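You operate a simulated robot arm through the tools that you are given. There is no shell and no other tool. Be economical: measure what you need, move in short steps, check, and stop when the job is done.

Carry out the task below with a simulated robot arm. There is one attempt and no reset: what you move stays moved.

Task
Put one of the detergent bottles from the folding table on top of the soap.

It is judged by the outcome, as a careful person would: the job done as asked, and still so three seconds after it is handed in. It fails if anything else is knocked over, pushed out of place, dropped, spilled or broken.

Robot
A 7-joint arm with a two-finger parallel gripper, fixed in place. Base frame: the origin is at the foot of the arm, x ahead of it, y to its left, z up; the work surface is at about z = 0. Readings come in mm, degrees, newtons and seconds.
With the tool pointing down near the work surface it reaches from about 220 to 580 mm from the base axis. Its first joint turns from -66.0 to 66.0 degrees. Payload 2.5 kg.
The TCP is the grasp point between the finger pads, 23 mm short of the fingertips. In the tool frame z runs along the fingers and y along their closing line. Largest opening 94 mm; finger width 38, thickness 10; the body of the gripper, 54 by 96 mm, starts 39 mm behind the TCP.
Orientation is that of the tool frame in the base frame, as a unit quaternion [w, x, y, z]. With the fingers straight down and closing along the base's y, the tool's x points along the base's -x, its y along +y and its z along -z.

Tools
- The arm moves only by the tool arm_command. Its argument "moves" is text: rows parted by semicolons, each of 5 numbers parted by spaces: the gripper command, from -1 (shut) to 1 (fully open), values between in proportion, then the shift along the tool's x, y, z in mm, then the turn about the tool's z in degrees. In form: jaw tx ty tz twist; .... A call has 1 to 20 rows; each row is the pose to reach, as a shift and turn from the pose commanded when the call began, along the tool's axes at that moment. A row lasts 0.2 s, in which the tool goes at most 50 mm and 8.6 degrees; a call with a longer step from one row to the next is refused whole, and so is a gripper value outside its range. Where a pose cannot be reached the arm comes as near as it can. A force on the tool above 40 N (or 10 N above the force at the start of the call, whichever is more), or a blocked arm, ends the call early, and 0.2 s more pass. The fingers move at their own pace (about 108 mm/s each) and stop on an object; they squeeze with about 24 N. The grip force told is the motor's: it shows also when the fingers shut on nothing. Time passes only in rows, and 0.2 s behind the last, so rows that repeat a pose let the fingers close. The reply holds the time, the measured pose of the TCP, the force on the tool along the base axes, the opening and the grip force, in the units named above and with some noise.
- Cameras (640 x 400 px; columns grow to the right, rows downward): "scene" is fixed at [141, -414.1, 545.2]; the picture's right is [0.70, -0.71, 0.00], its down [-0.44, -0.43, -0.79] and it looks along [0.56, 0.55, -0.61] (base axes); focal length 262 px, centre (320, 200). "wrist" rides on the gripper at [-39, 0, -44] in the tool frame; the picture's right is [0.00, -1.00, 0.00], its down [0.97, 0.00, -0.24] and it looks along [0.24, 0.00, 0.97] (tool axes); focal length 218 px, centre (320, 200). There is no depth. A picture from a camera that has moved, and an enlarged one, comes with that camera's place and axes in the base frame and with its lens. The place of the scene camera against the robot may be out by one fixed shift of up to 12 mm in any direction.
- get_image(camera): a new picture of that camera. The clock stands still meanwhile.
- inspect(camera, box): a new picture of the part [left, top, right, bottom] of that camera's present view, enlarged. The clock stands still meanwhile.
- close_job(): hands the job in; it is judged then, once.

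Work in short steps. Places have to be worked out from the pictures, the camera data and where the tool is seen: move nearer, look again, correct. Check each grasp and each placing, and mend what went wrong. You have 90 turns and 38 pictures in all, those below and enlarged ones among them. Open the gripper and draw the arm clear of the work before you hand the job in, unless the task says otherwise; then end with one line.

The tools are called after ">>>" by a JSON object that holds its "op" and its "data". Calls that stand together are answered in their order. arm_command: Moves the arm, as the interface text tells. Its arguments: {"type":"object","properties":{"moves":{"type":"string"}},"required":["moves"]} The other tools are called the same way: get_image (camera) takes a picture; inspect (camera, box) takes an enlarged picture of a part of a camera's view; close_job () hands the job in.

At the start:

```text
t: 0.0
position: [332.8, -170.2, 361.7]
orientation: [0.0, 0.0, 1.0, 0.0]
contact_force: [0.3, 0.3, -0.2]
opening: 94.2
grip_force: 0.0
```

scene: 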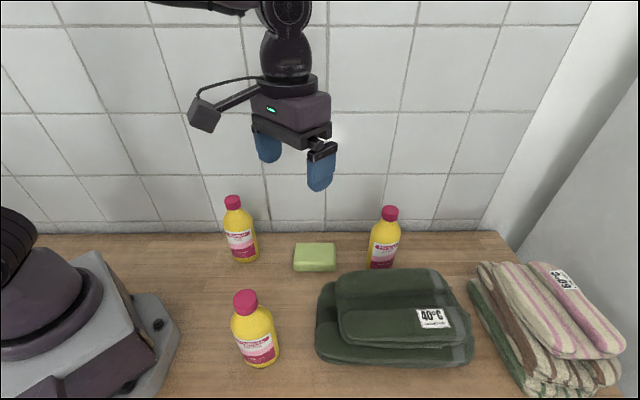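
wrist: 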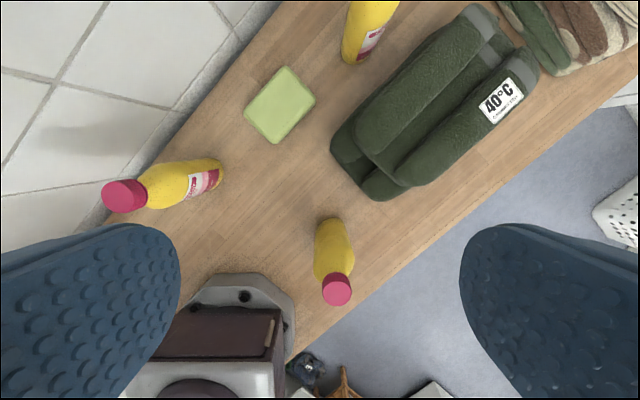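

The soap looks to be near (437,-105), and the front bottle, which stands clear, near (215,-192) and about 195 tall. I'll move above that bottle with the jaws open and look again.

>>> {"op": "arm_command", "data": {"moves": "1 30 -5 13 0;1 60 -10 26 0;1 90 -15 39 0;1 118 -20 50 0;1 118 -20 50 0"}}

>>> {"op": "get_image", "data": {"camera": "wrist"}}

>>> {"op": "get_image", "data": {"camera": "scene"}}

```text
t: 1.2
position: [215.0, -186.6, 312.3]
orientation: [0.0, -0.001, 1.0, 0.0]
contact_force: [0.4, -0.1, 0.6]
opening: 94.0
grip_force: 0.1
```

```text
35 pictures are left
camera wrist: at [253.7, -187.1, 356.1], right [0.0, -1.0, 0.0], down [-0.97, 0.0, 0.24], along [-0.24, 0.0, -0.97], focal length 218 px, centre (320, 200)
```

wrist: 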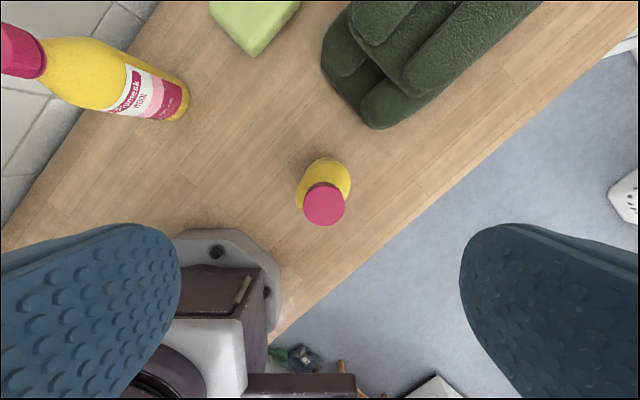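

```text
34 pictures are left
```

scene: 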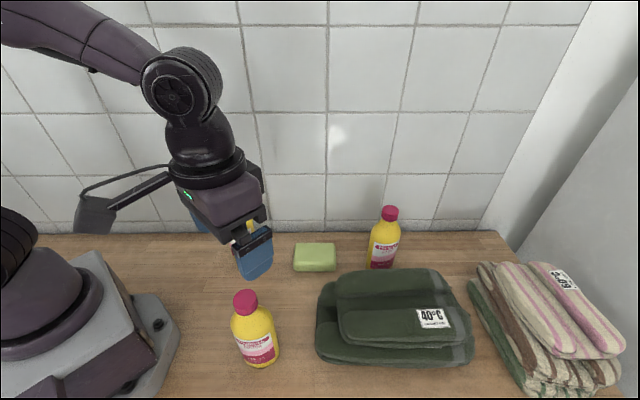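

The two wrist views triangulate the cap top to about (207,-190,181), with a cap about 35 mm across. I'll enlarge the bottle to see its profile.

>>> {"op": "inspect", "data": {"camera": "scene", "box": [200, 280, 320, 375]}}

```text
4.21 times, centred on (260, 328) of scene
camera zoom: at [140.9, -414.1, 545.2], right [0.7, -0.71, 0.0], down [-0.44, -0.43, -0.79], along [0.56, 0.55, -0.61], focal length 1101 px, centre (573, -337)
```

zoom: 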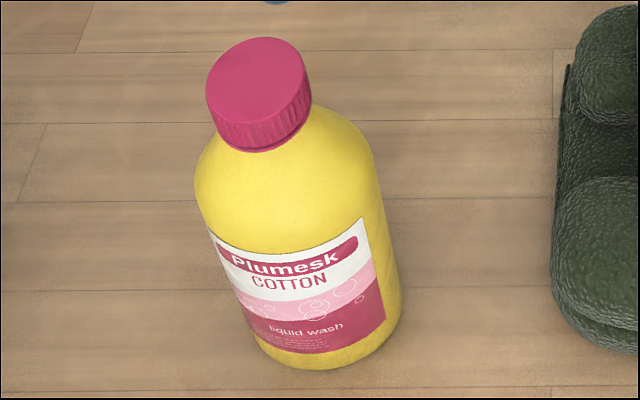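

Cap height is about 25 mm, so I want only the cap between the pads, not the sloped shoulder. I'll centre over it, come down partway and check.

>>> {"op": "arm_command", "data": {"moves": "1 8 -3 20 0;1 8 -3 60 0;1 8 -3 85 0;1 8 -3 85 0"}}

>>> {"op": "get_image", "data": {"camera": "wrist"}}

>>> {"op": "inspect", "data": {"camera": "scene", "box": [180, 225, 340, 375]}}

```text
t: 2.2
position: [205.4, -192.2, 226.8]
orientation: [0.0, 0.0, 1.0, 0.0]
contact_force: [0.3, -0.6, -0.3]
opening: 94.5
grip_force: 0.1
```

```text
32 pictures are left
camera wrist: at [244.7, -191.7, 270.5], right [0.0, -1.0, 0.0], down [-0.97, 0.0, 0.24], along [-0.24, 0.0, -0.97], focal length 218 px, centre (320, 200)
```

wrist: 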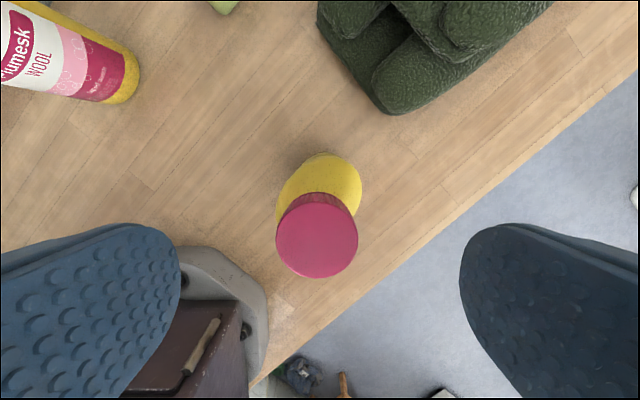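

```text
2.67 times, centred on (260, 300) of scene
camera zoom: at [141.0, -414.1, 545.2], right [0.7, -0.71, 0.0], down [-0.44, -0.43, -0.79], along [0.56, 0.55, -0.61], focal length 697 px, centre (480, -67)
```

zoom: 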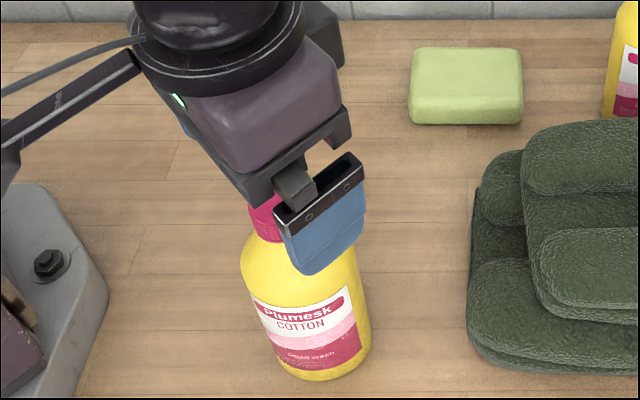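

The cap is at (208,-190), with its top at about 185. I'll lower the TCP to z≈179 and close on the cap.

>>> {"op": "arm_command", "data": {"moves": "1 -2 1.5 25 0;1 -2 1.5 47 0;1 -2 1.5 47 0;-1 -2 1.5 47 0;-1 -2 1.5 47 0;-1 -2 1.5 47 0;-1 -2 1.5 47 0"}}

>>> {"op": "inspect", "data": {"camera": "scene", "box": [180, 225, 340, 375]}}

```text
t: 3.8
position: [208.8, -189.5, 178.3]
orientation: [0.0, -0.001, 1.0, 0.0]
contact_force: [-1.0, -0.2, 0.3]
opening: 33.0
grip_force: 24.5
```

```text
2.67 times, centred on (260, 300) of scene
camera zoom: at [141.0, -414.1, 545.2], right [0.7, -0.71, 0.0], down [-0.44, -0.43, -0.79], along [0.56, 0.55, -0.61], focal length 697 px, centre (480, -67)
```

zoom: 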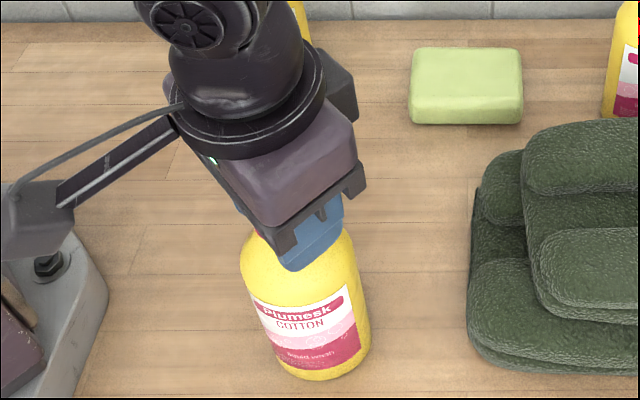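

The jaws hold the cap at 33 mm with 24 N. I'll lift slowly by 80 mm and check.

>>> {"op": "arm_command", "data": {"moves": "-1 0 0 -8 0;-1 0 0 -20 0;-1 0 0 -35 0;-1 0 0 -50 0;-1 0 0 -65 0;-1 0 0 -80 0;-1 0 0 -80 0"}}

>>> {"op": "get_image", "data": {"camera": "wrist"}}

>>> {"op": "get_image", "data": {"camera": "scene"}}

```text
t: 5.4
position: [210.3, -190.5, 258.2]
orientation: [0.0, 0.0, 1.0, 0.0]
contact_force: [-0.2, 0.3, -3.3]
opening: 32.8
grip_force: 23.6
```

```text
29 pictures are left
camera wrist: at [249.2, -191.6, 302.7], right [0.0, -1.0, 0.0], down [-0.97, 0.0, 0.24], along [-0.24, 0.0, -0.97], focal length 218 px, centre (320, 200)
```

wrist: 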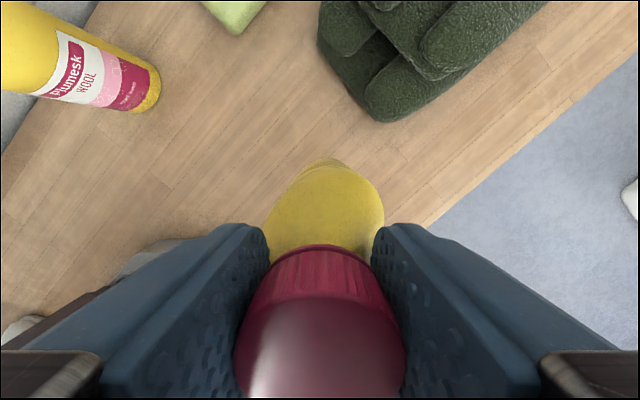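

```text
28 pictures are left
```

scene: 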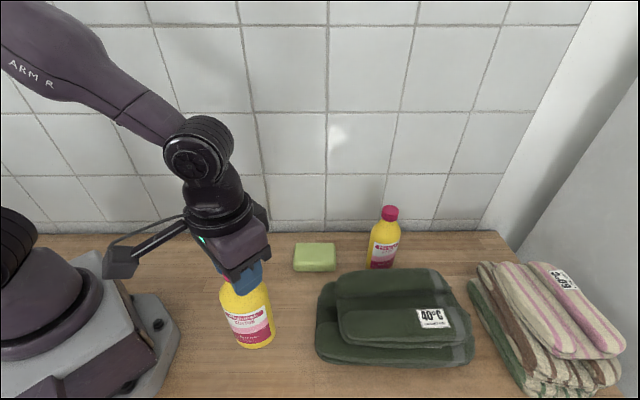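

The bottle lifted cleanly and weighs about 0.35 kg. I'll carry it toward the soap, stopping short so I can localize the soap with the wrist camera.

>>> {"op": "arm_command", "data": {"moves": "-1 -12 5 0 0;-1 -30 12 0 0;-1 -50 20 0 0;-1 -70 28 0 0;-1 -90 36 0 0;-1 -110 43 0 0;-1 -122 48 0 0;-1 -130 50 0 0;-1 -130 50 0 0;-1 -130 50 0 0"}}

>>> {"op": "get_image", "data": {"camera": "wrist"}}

>>> {"op": "get_image", "data": {"camera": "scene"}}

```text
t: 7.6
position: [339.9, -141.3, 261.4]
orientation: [0.0, 0.0, 1.0, -0.001]
contact_force: [0.2, 1.2, -3.1]
opening: 33.0
grip_force: 24.1
```

```text
27 pictures are left
camera wrist: at [377.7, -141.6, 304.9], right [0.0, -1.0, 0.0], down [-0.97, 0.0, 0.24], along [-0.24, 0.0, -0.97], focal length 218 px, centre (320, 200)
```

wrist: 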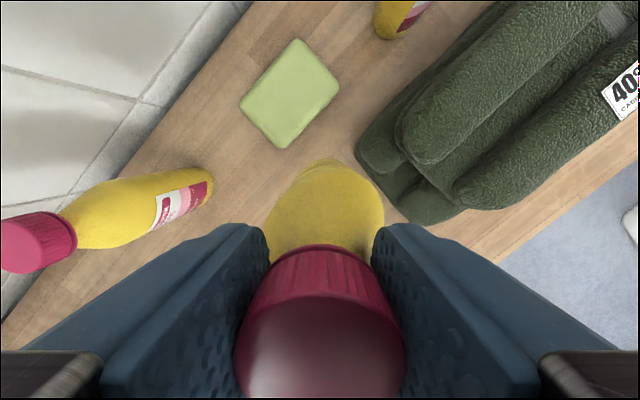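

```text
26 pictures are left
```

scene: 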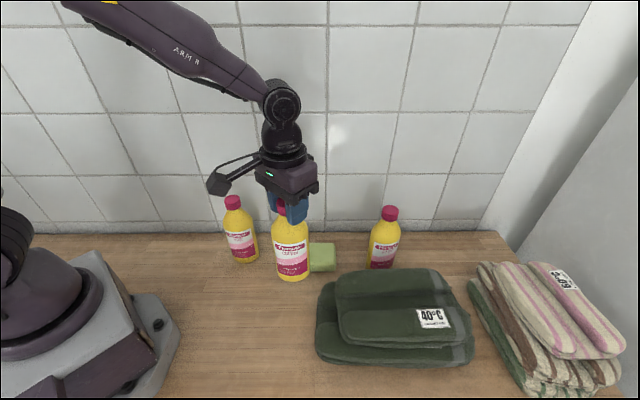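

The soap's centre is at about (438,-106.5), and its top at about z 25–30. I'll move over it at this height, gently.

>>> {"op": "arm_command", "data": {"moves": "-1 -10 4 0 0;-1 -25 9 0 0;-1 -42 15 0 0;-1 -59 21 0 0;-1 -76 27 0 0;-1 -90 32 0 0;-1 -98.5 35 0 0;-1 -98.5 35 0 0;-1 -98.5 35 15 0;-1 -98.5 35 30 0;-1 -98.5 35 30 0;-1 -98.5 35 30 0"}}

>>> {"op": "get_image", "data": {"camera": "wrist"}}

>>> {"op": "inspect", "data": {"camera": "scene", "box": [220, 160, 420, 285]}}

```text
t: 10.2
position: [437.9, -105.5, 230.0]
orientation: [0.0, 0.001, 1.0, 0.0]
contact_force: [0.2, 0.1, -2.5]
opening: 33.0
grip_force: 24.3
```

```text
25 pictures are left
camera wrist: at [476.7, -105.9, 274.3], right [0.0, -1.0, 0.0], down [-0.97, 0.0, 0.24], along [-0.24, 0.0, -0.97], focal length 218 px, centre (320, 200)
```

wrist: 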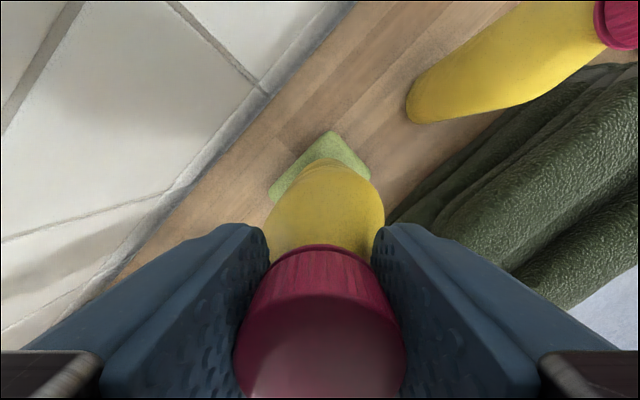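

```text
3.20 times, centred on (320, 222) of scene
camera zoom: at [141.0, -414.1, 545.2], right [0.7, -0.71, 0.0], down [-0.44, -0.43, -0.79], along [0.56, 0.55, -0.61], focal length 837 px, centre (320, 128)
```

zoom: 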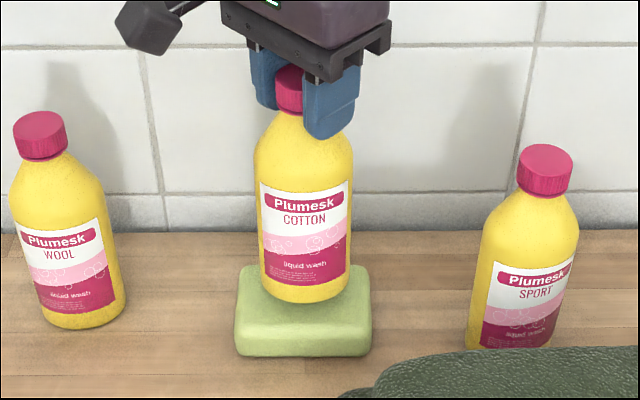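

The bottle is centred left-to-right over the soap and looks well within it front to back. I'll lower it close to the surface and check.

>>> {"op": "arm_command", "data": {"moves": "-1 0 0 8 0;-1 0 0 15 0;-1 0 0 19 0;-1 0 0 19 0;-1 0 0 19 0"}}

>>> {"op": "inspect", "data": {"camera": "scene", "box": [280, 210, 360, 280]}}

```text
t: 11.4
position: [438.3, -106.9, 213.9]
orientation: [0.004, 0.001, 1.0, -0.001]
contact_force: [-5.0, 1.6, 39.9]
opening: 32.9
grip_force: 24.1
```

```text
5.71 times, centred on (320, 245) of scene
camera zoom: at [140.8, -414.1, 545.3], right [0.7, -0.71, 0.0], down [-0.44, -0.43, -0.79], along [0.56, 0.55, -0.61], focal length 1494 px, centre (320, -57)
```

zoom: 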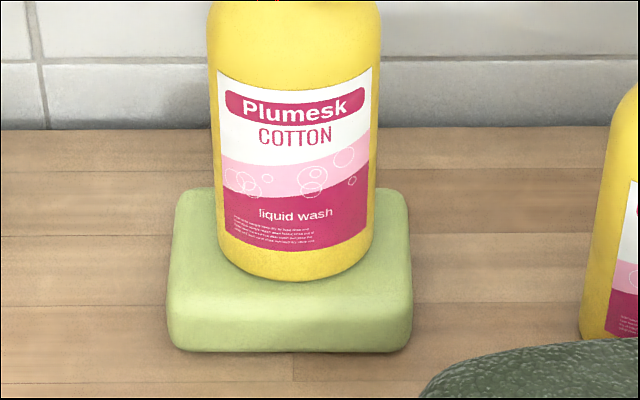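

It touched at z≈214, so the soap top is near z 35, and it is pressing about 40 N. The bottle also sits a little toward the back of the soap. I'll lift slightly, shift about 7 mm toward the camera, and look again.

>>> {"op": "arm_command", "data": {"moves": "-1 0 0 -5 0;-1 0 0 -10 0;-1 3 -2 -10 0;-1 6 -4 -10 0;-1 6 -4 -10 0;-1 6 -4 -10 0"}}

>>> {"op": "inspect", "data": {"camera": "scene", "box": [280, 210, 360, 280]}}

>>> {"op": "get_image", "data": {"camera": "wrist"}}

```text
t: 12.8
position: [431.1, -112.3, 220.8]
orientation: [-0.001, 0.0, 1.0, 0.0]
contact_force: [0.1, 0.2, -2.9]
opening: 33.1
grip_force: 24.2
```

```text
5.71 times, centred on (320, 245) of scene
camera zoom: at [141.0, -414.1, 545.2], right [0.7, -0.71, 0.0], down [-0.44, -0.43, -0.79], along [0.56, 0.55, -0.61], focal length 1494 px, centre (320, -57)
```

zoom: 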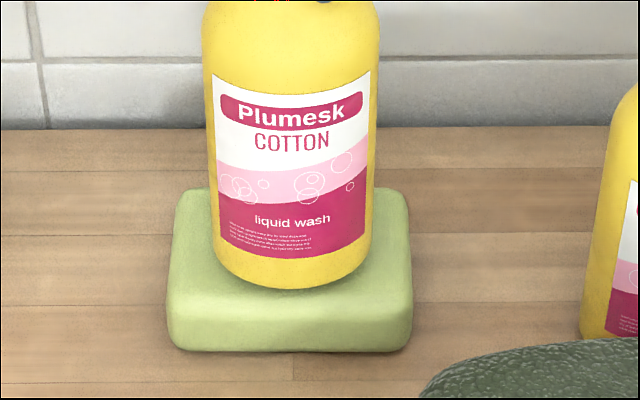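

```text
21 pictures are left
camera wrist: at [470.2, -112.8, 264.8], right [0.0, -1.0, 0.0], down [-0.97, 0.0, 0.24], along [-0.24, 0.0, -0.97], focal length 218 px, centre (320, 200)
```

wrist: 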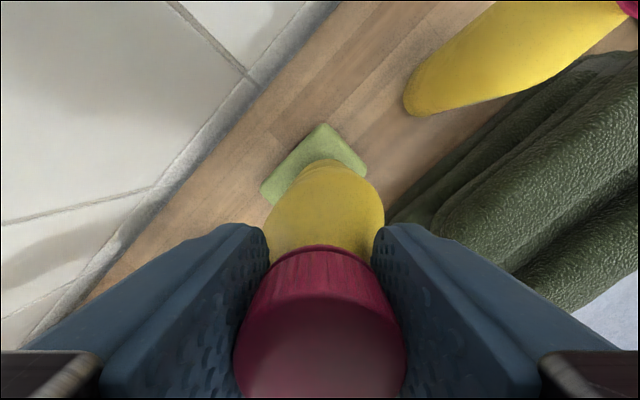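

The soap hasn't moved and the bottle is now centred. I'll lower gently to contact.

>>> {"op": "arm_command", "data": {"moves": "-1 0 0 2 0;-1 0 0 4 0;-1 0 0 5 0;-1 0 0 5 0"}}

```text
t: 13.8
position: [431.9, -111.3, 216.8]
orientation: [0.0, -0.001, 1.0, -0.001]
contact_force: [-0.9, -0.7, -2.6]
opening: 32.7
grip_force: 23.6
```

No contact yet, so I'll go a little lower.

>>> {"op": "arm_command", "data": {"moves": "-1 0 0 1 0;-1 0 0 1.5 0;-1 0 0 1.5 0"}}

```text
t: 14.6
position: [431.8, -113.0, 213.9]
orientation: [0.0, 0.0, 1.0, 0.0]
contact_force: [-0.6, 0.5, 0.1]
opening: 33.0
grip_force: 23.6
```

Force went from -2.6 to 0, so it is just starting to touch. One more millimetre should seat it.

>>> {"op": "arm_command", "data": {"moves": "-1 0 0 0.5 0;-1 0 0 0.8 0;-1 0 0 0.8 0"}}

>>> {"op": "inspect", "data": {"camera": "scene", "box": [280, 210, 360, 280]}}

```text
t: 15.4
position: [432.2, -110.3, 214.6]
orientation: [0.001, 0.0, 1.0, -0.001]
contact_force: [-2.8, -0.8, 12.4]
opening: 32.8
grip_force: 24.1
```

```text
5.71 times, centred on (320, 245) of scene
camera zoom: at [140.9, -414.1, 545.3], right [0.7, -0.71, 0.0], down [-0.44, -0.43, -0.79], along [0.56, 0.55, -0.61], focal length 1494 px, centre (320, -57)
```

zoom: 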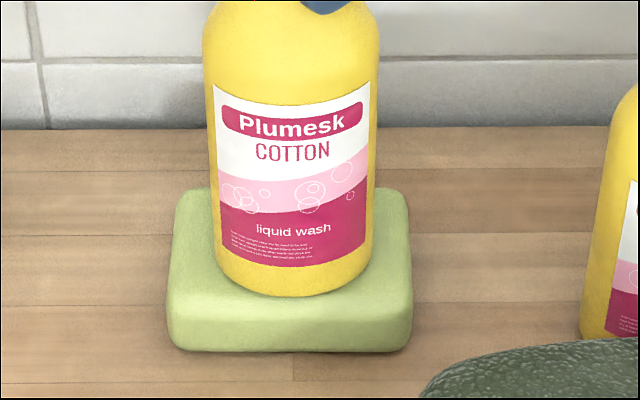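

It is seated and well centred on the soap. I'll ease the preload, open the fingers gradually, and check before withdrawing.

>>> {"op": "arm_command", "data": {"moves": "-1 0 0 -0.4 0;-0.25 0 0 -0.4 0;-0.1 0 0 -0.4 0;0.2 0 0 -0.4 0;0.6 0 0 -0.4 0;1 0 0 -0.4 0;1 0 0 -0.4 0;1 0 0 -0.4 0"}}

>>> {"op": "get_image", "data": {"camera": "wrist"}}

>>> {"op": "inspect", "data": {"camera": "scene", "box": [220, 160, 420, 285]}}

```text
t: 17.2
position: [431.8, -110.9, 213.1]
orientation: [0.0, 0.0, 1.0, 0.0]
contact_force: [-0.2, 0.0, -0.1]
opening: 93.7
grip_force: 0.1
```

```text
19 pictures are left
camera wrist: at [470.6, -111.2, 258.5], right [0.0, -1.0, 0.0], down [-0.97, 0.0, 0.24], along [-0.24, 0.0, -0.97], focal length 218 px, centre (320, 200)
```

wrist: 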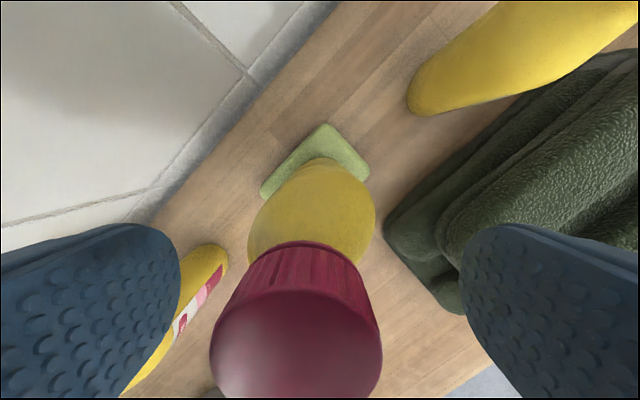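

```text
3.20 times, centred on (320, 222) of scene
camera zoom: at [141.0, -414.1, 545.2], right [0.7, -0.71, 0.0], down [-0.44, -0.43, -0.79], along [0.56, 0.55, -0.61], focal length 837 px, centre (320, 128)
```

zoom: 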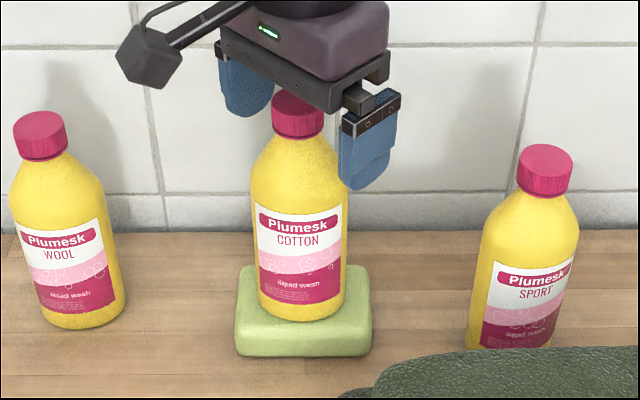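

The bottle is released and standing; it moved slightly as it settled. I'll withdraw straight up and check that it is stable.

>>> {"op": "arm_command", "data": {"moves": "1 0 0 -20 0;1 0 0 -50 0;1 0 0 -85 0;1 0 0 -120 0;1 0 0 -150 0;1 20 0 -160 0;1 50 0 -160 0;1 80 0 -160 0;1 80 0 -160 0"}}

>>> {"op": "get_image", "data": {"camera": "scene"}}

>>> {"op": "inspect", "data": {"camera": "scene", "box": [220, 160, 420, 285]}}

>>> {"op": "get_image", "data": {"camera": "wrist"}}

```text
t: 19.2
position: [350.5, -111.3, 374.6]
orientation: [0.0, -0.001, 1.0, 0.0]
contact_force: [0.4, -0.5, 0.5]
opening: 94.2
grip_force: 0.0
```

```text
17 pictures are left
```

scene: 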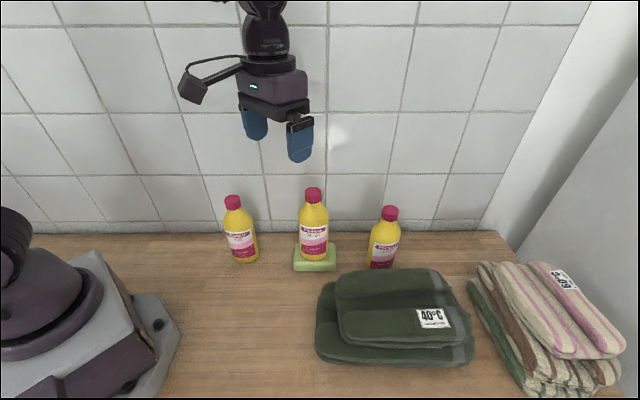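

```text
3.20 times, centred on (320, 222) of scene
camera zoom: at [140.9, -414.1, 545.2], right [0.7, -0.71, 0.0], down [-0.44, -0.43, -0.79], along [0.56, 0.55, -0.61], focal length 837 px, centre (320, 128)
```

zoom: 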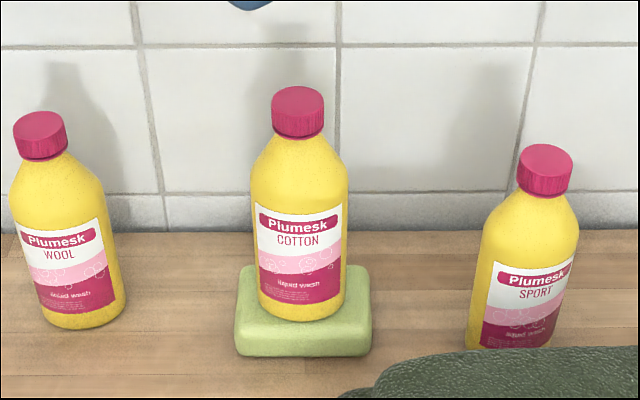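

```text
15 pictures are left
camera wrist: at [390.2, -112.2, 417.8], right [0.0, -1.0, 0.0], down [-0.97, 0.0, 0.24], along [-0.24, 0.0, -0.97], focal length 218 px, centre (320, 200)
```

wrist: 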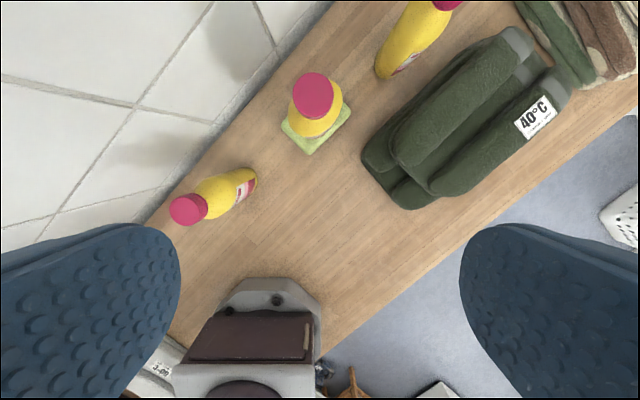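

The bottle stands upright and unchanged on the soap two seconds after release, nothing else has moved, and the arm is clear. I'm handing in the job.

>>> {"op": "close_job", "data": {}}

```text
The job is handed in.
```

The "Cotton" detergent bottle is standing upright on top of the soap, nothing else was disturbed, and the job is handed in.
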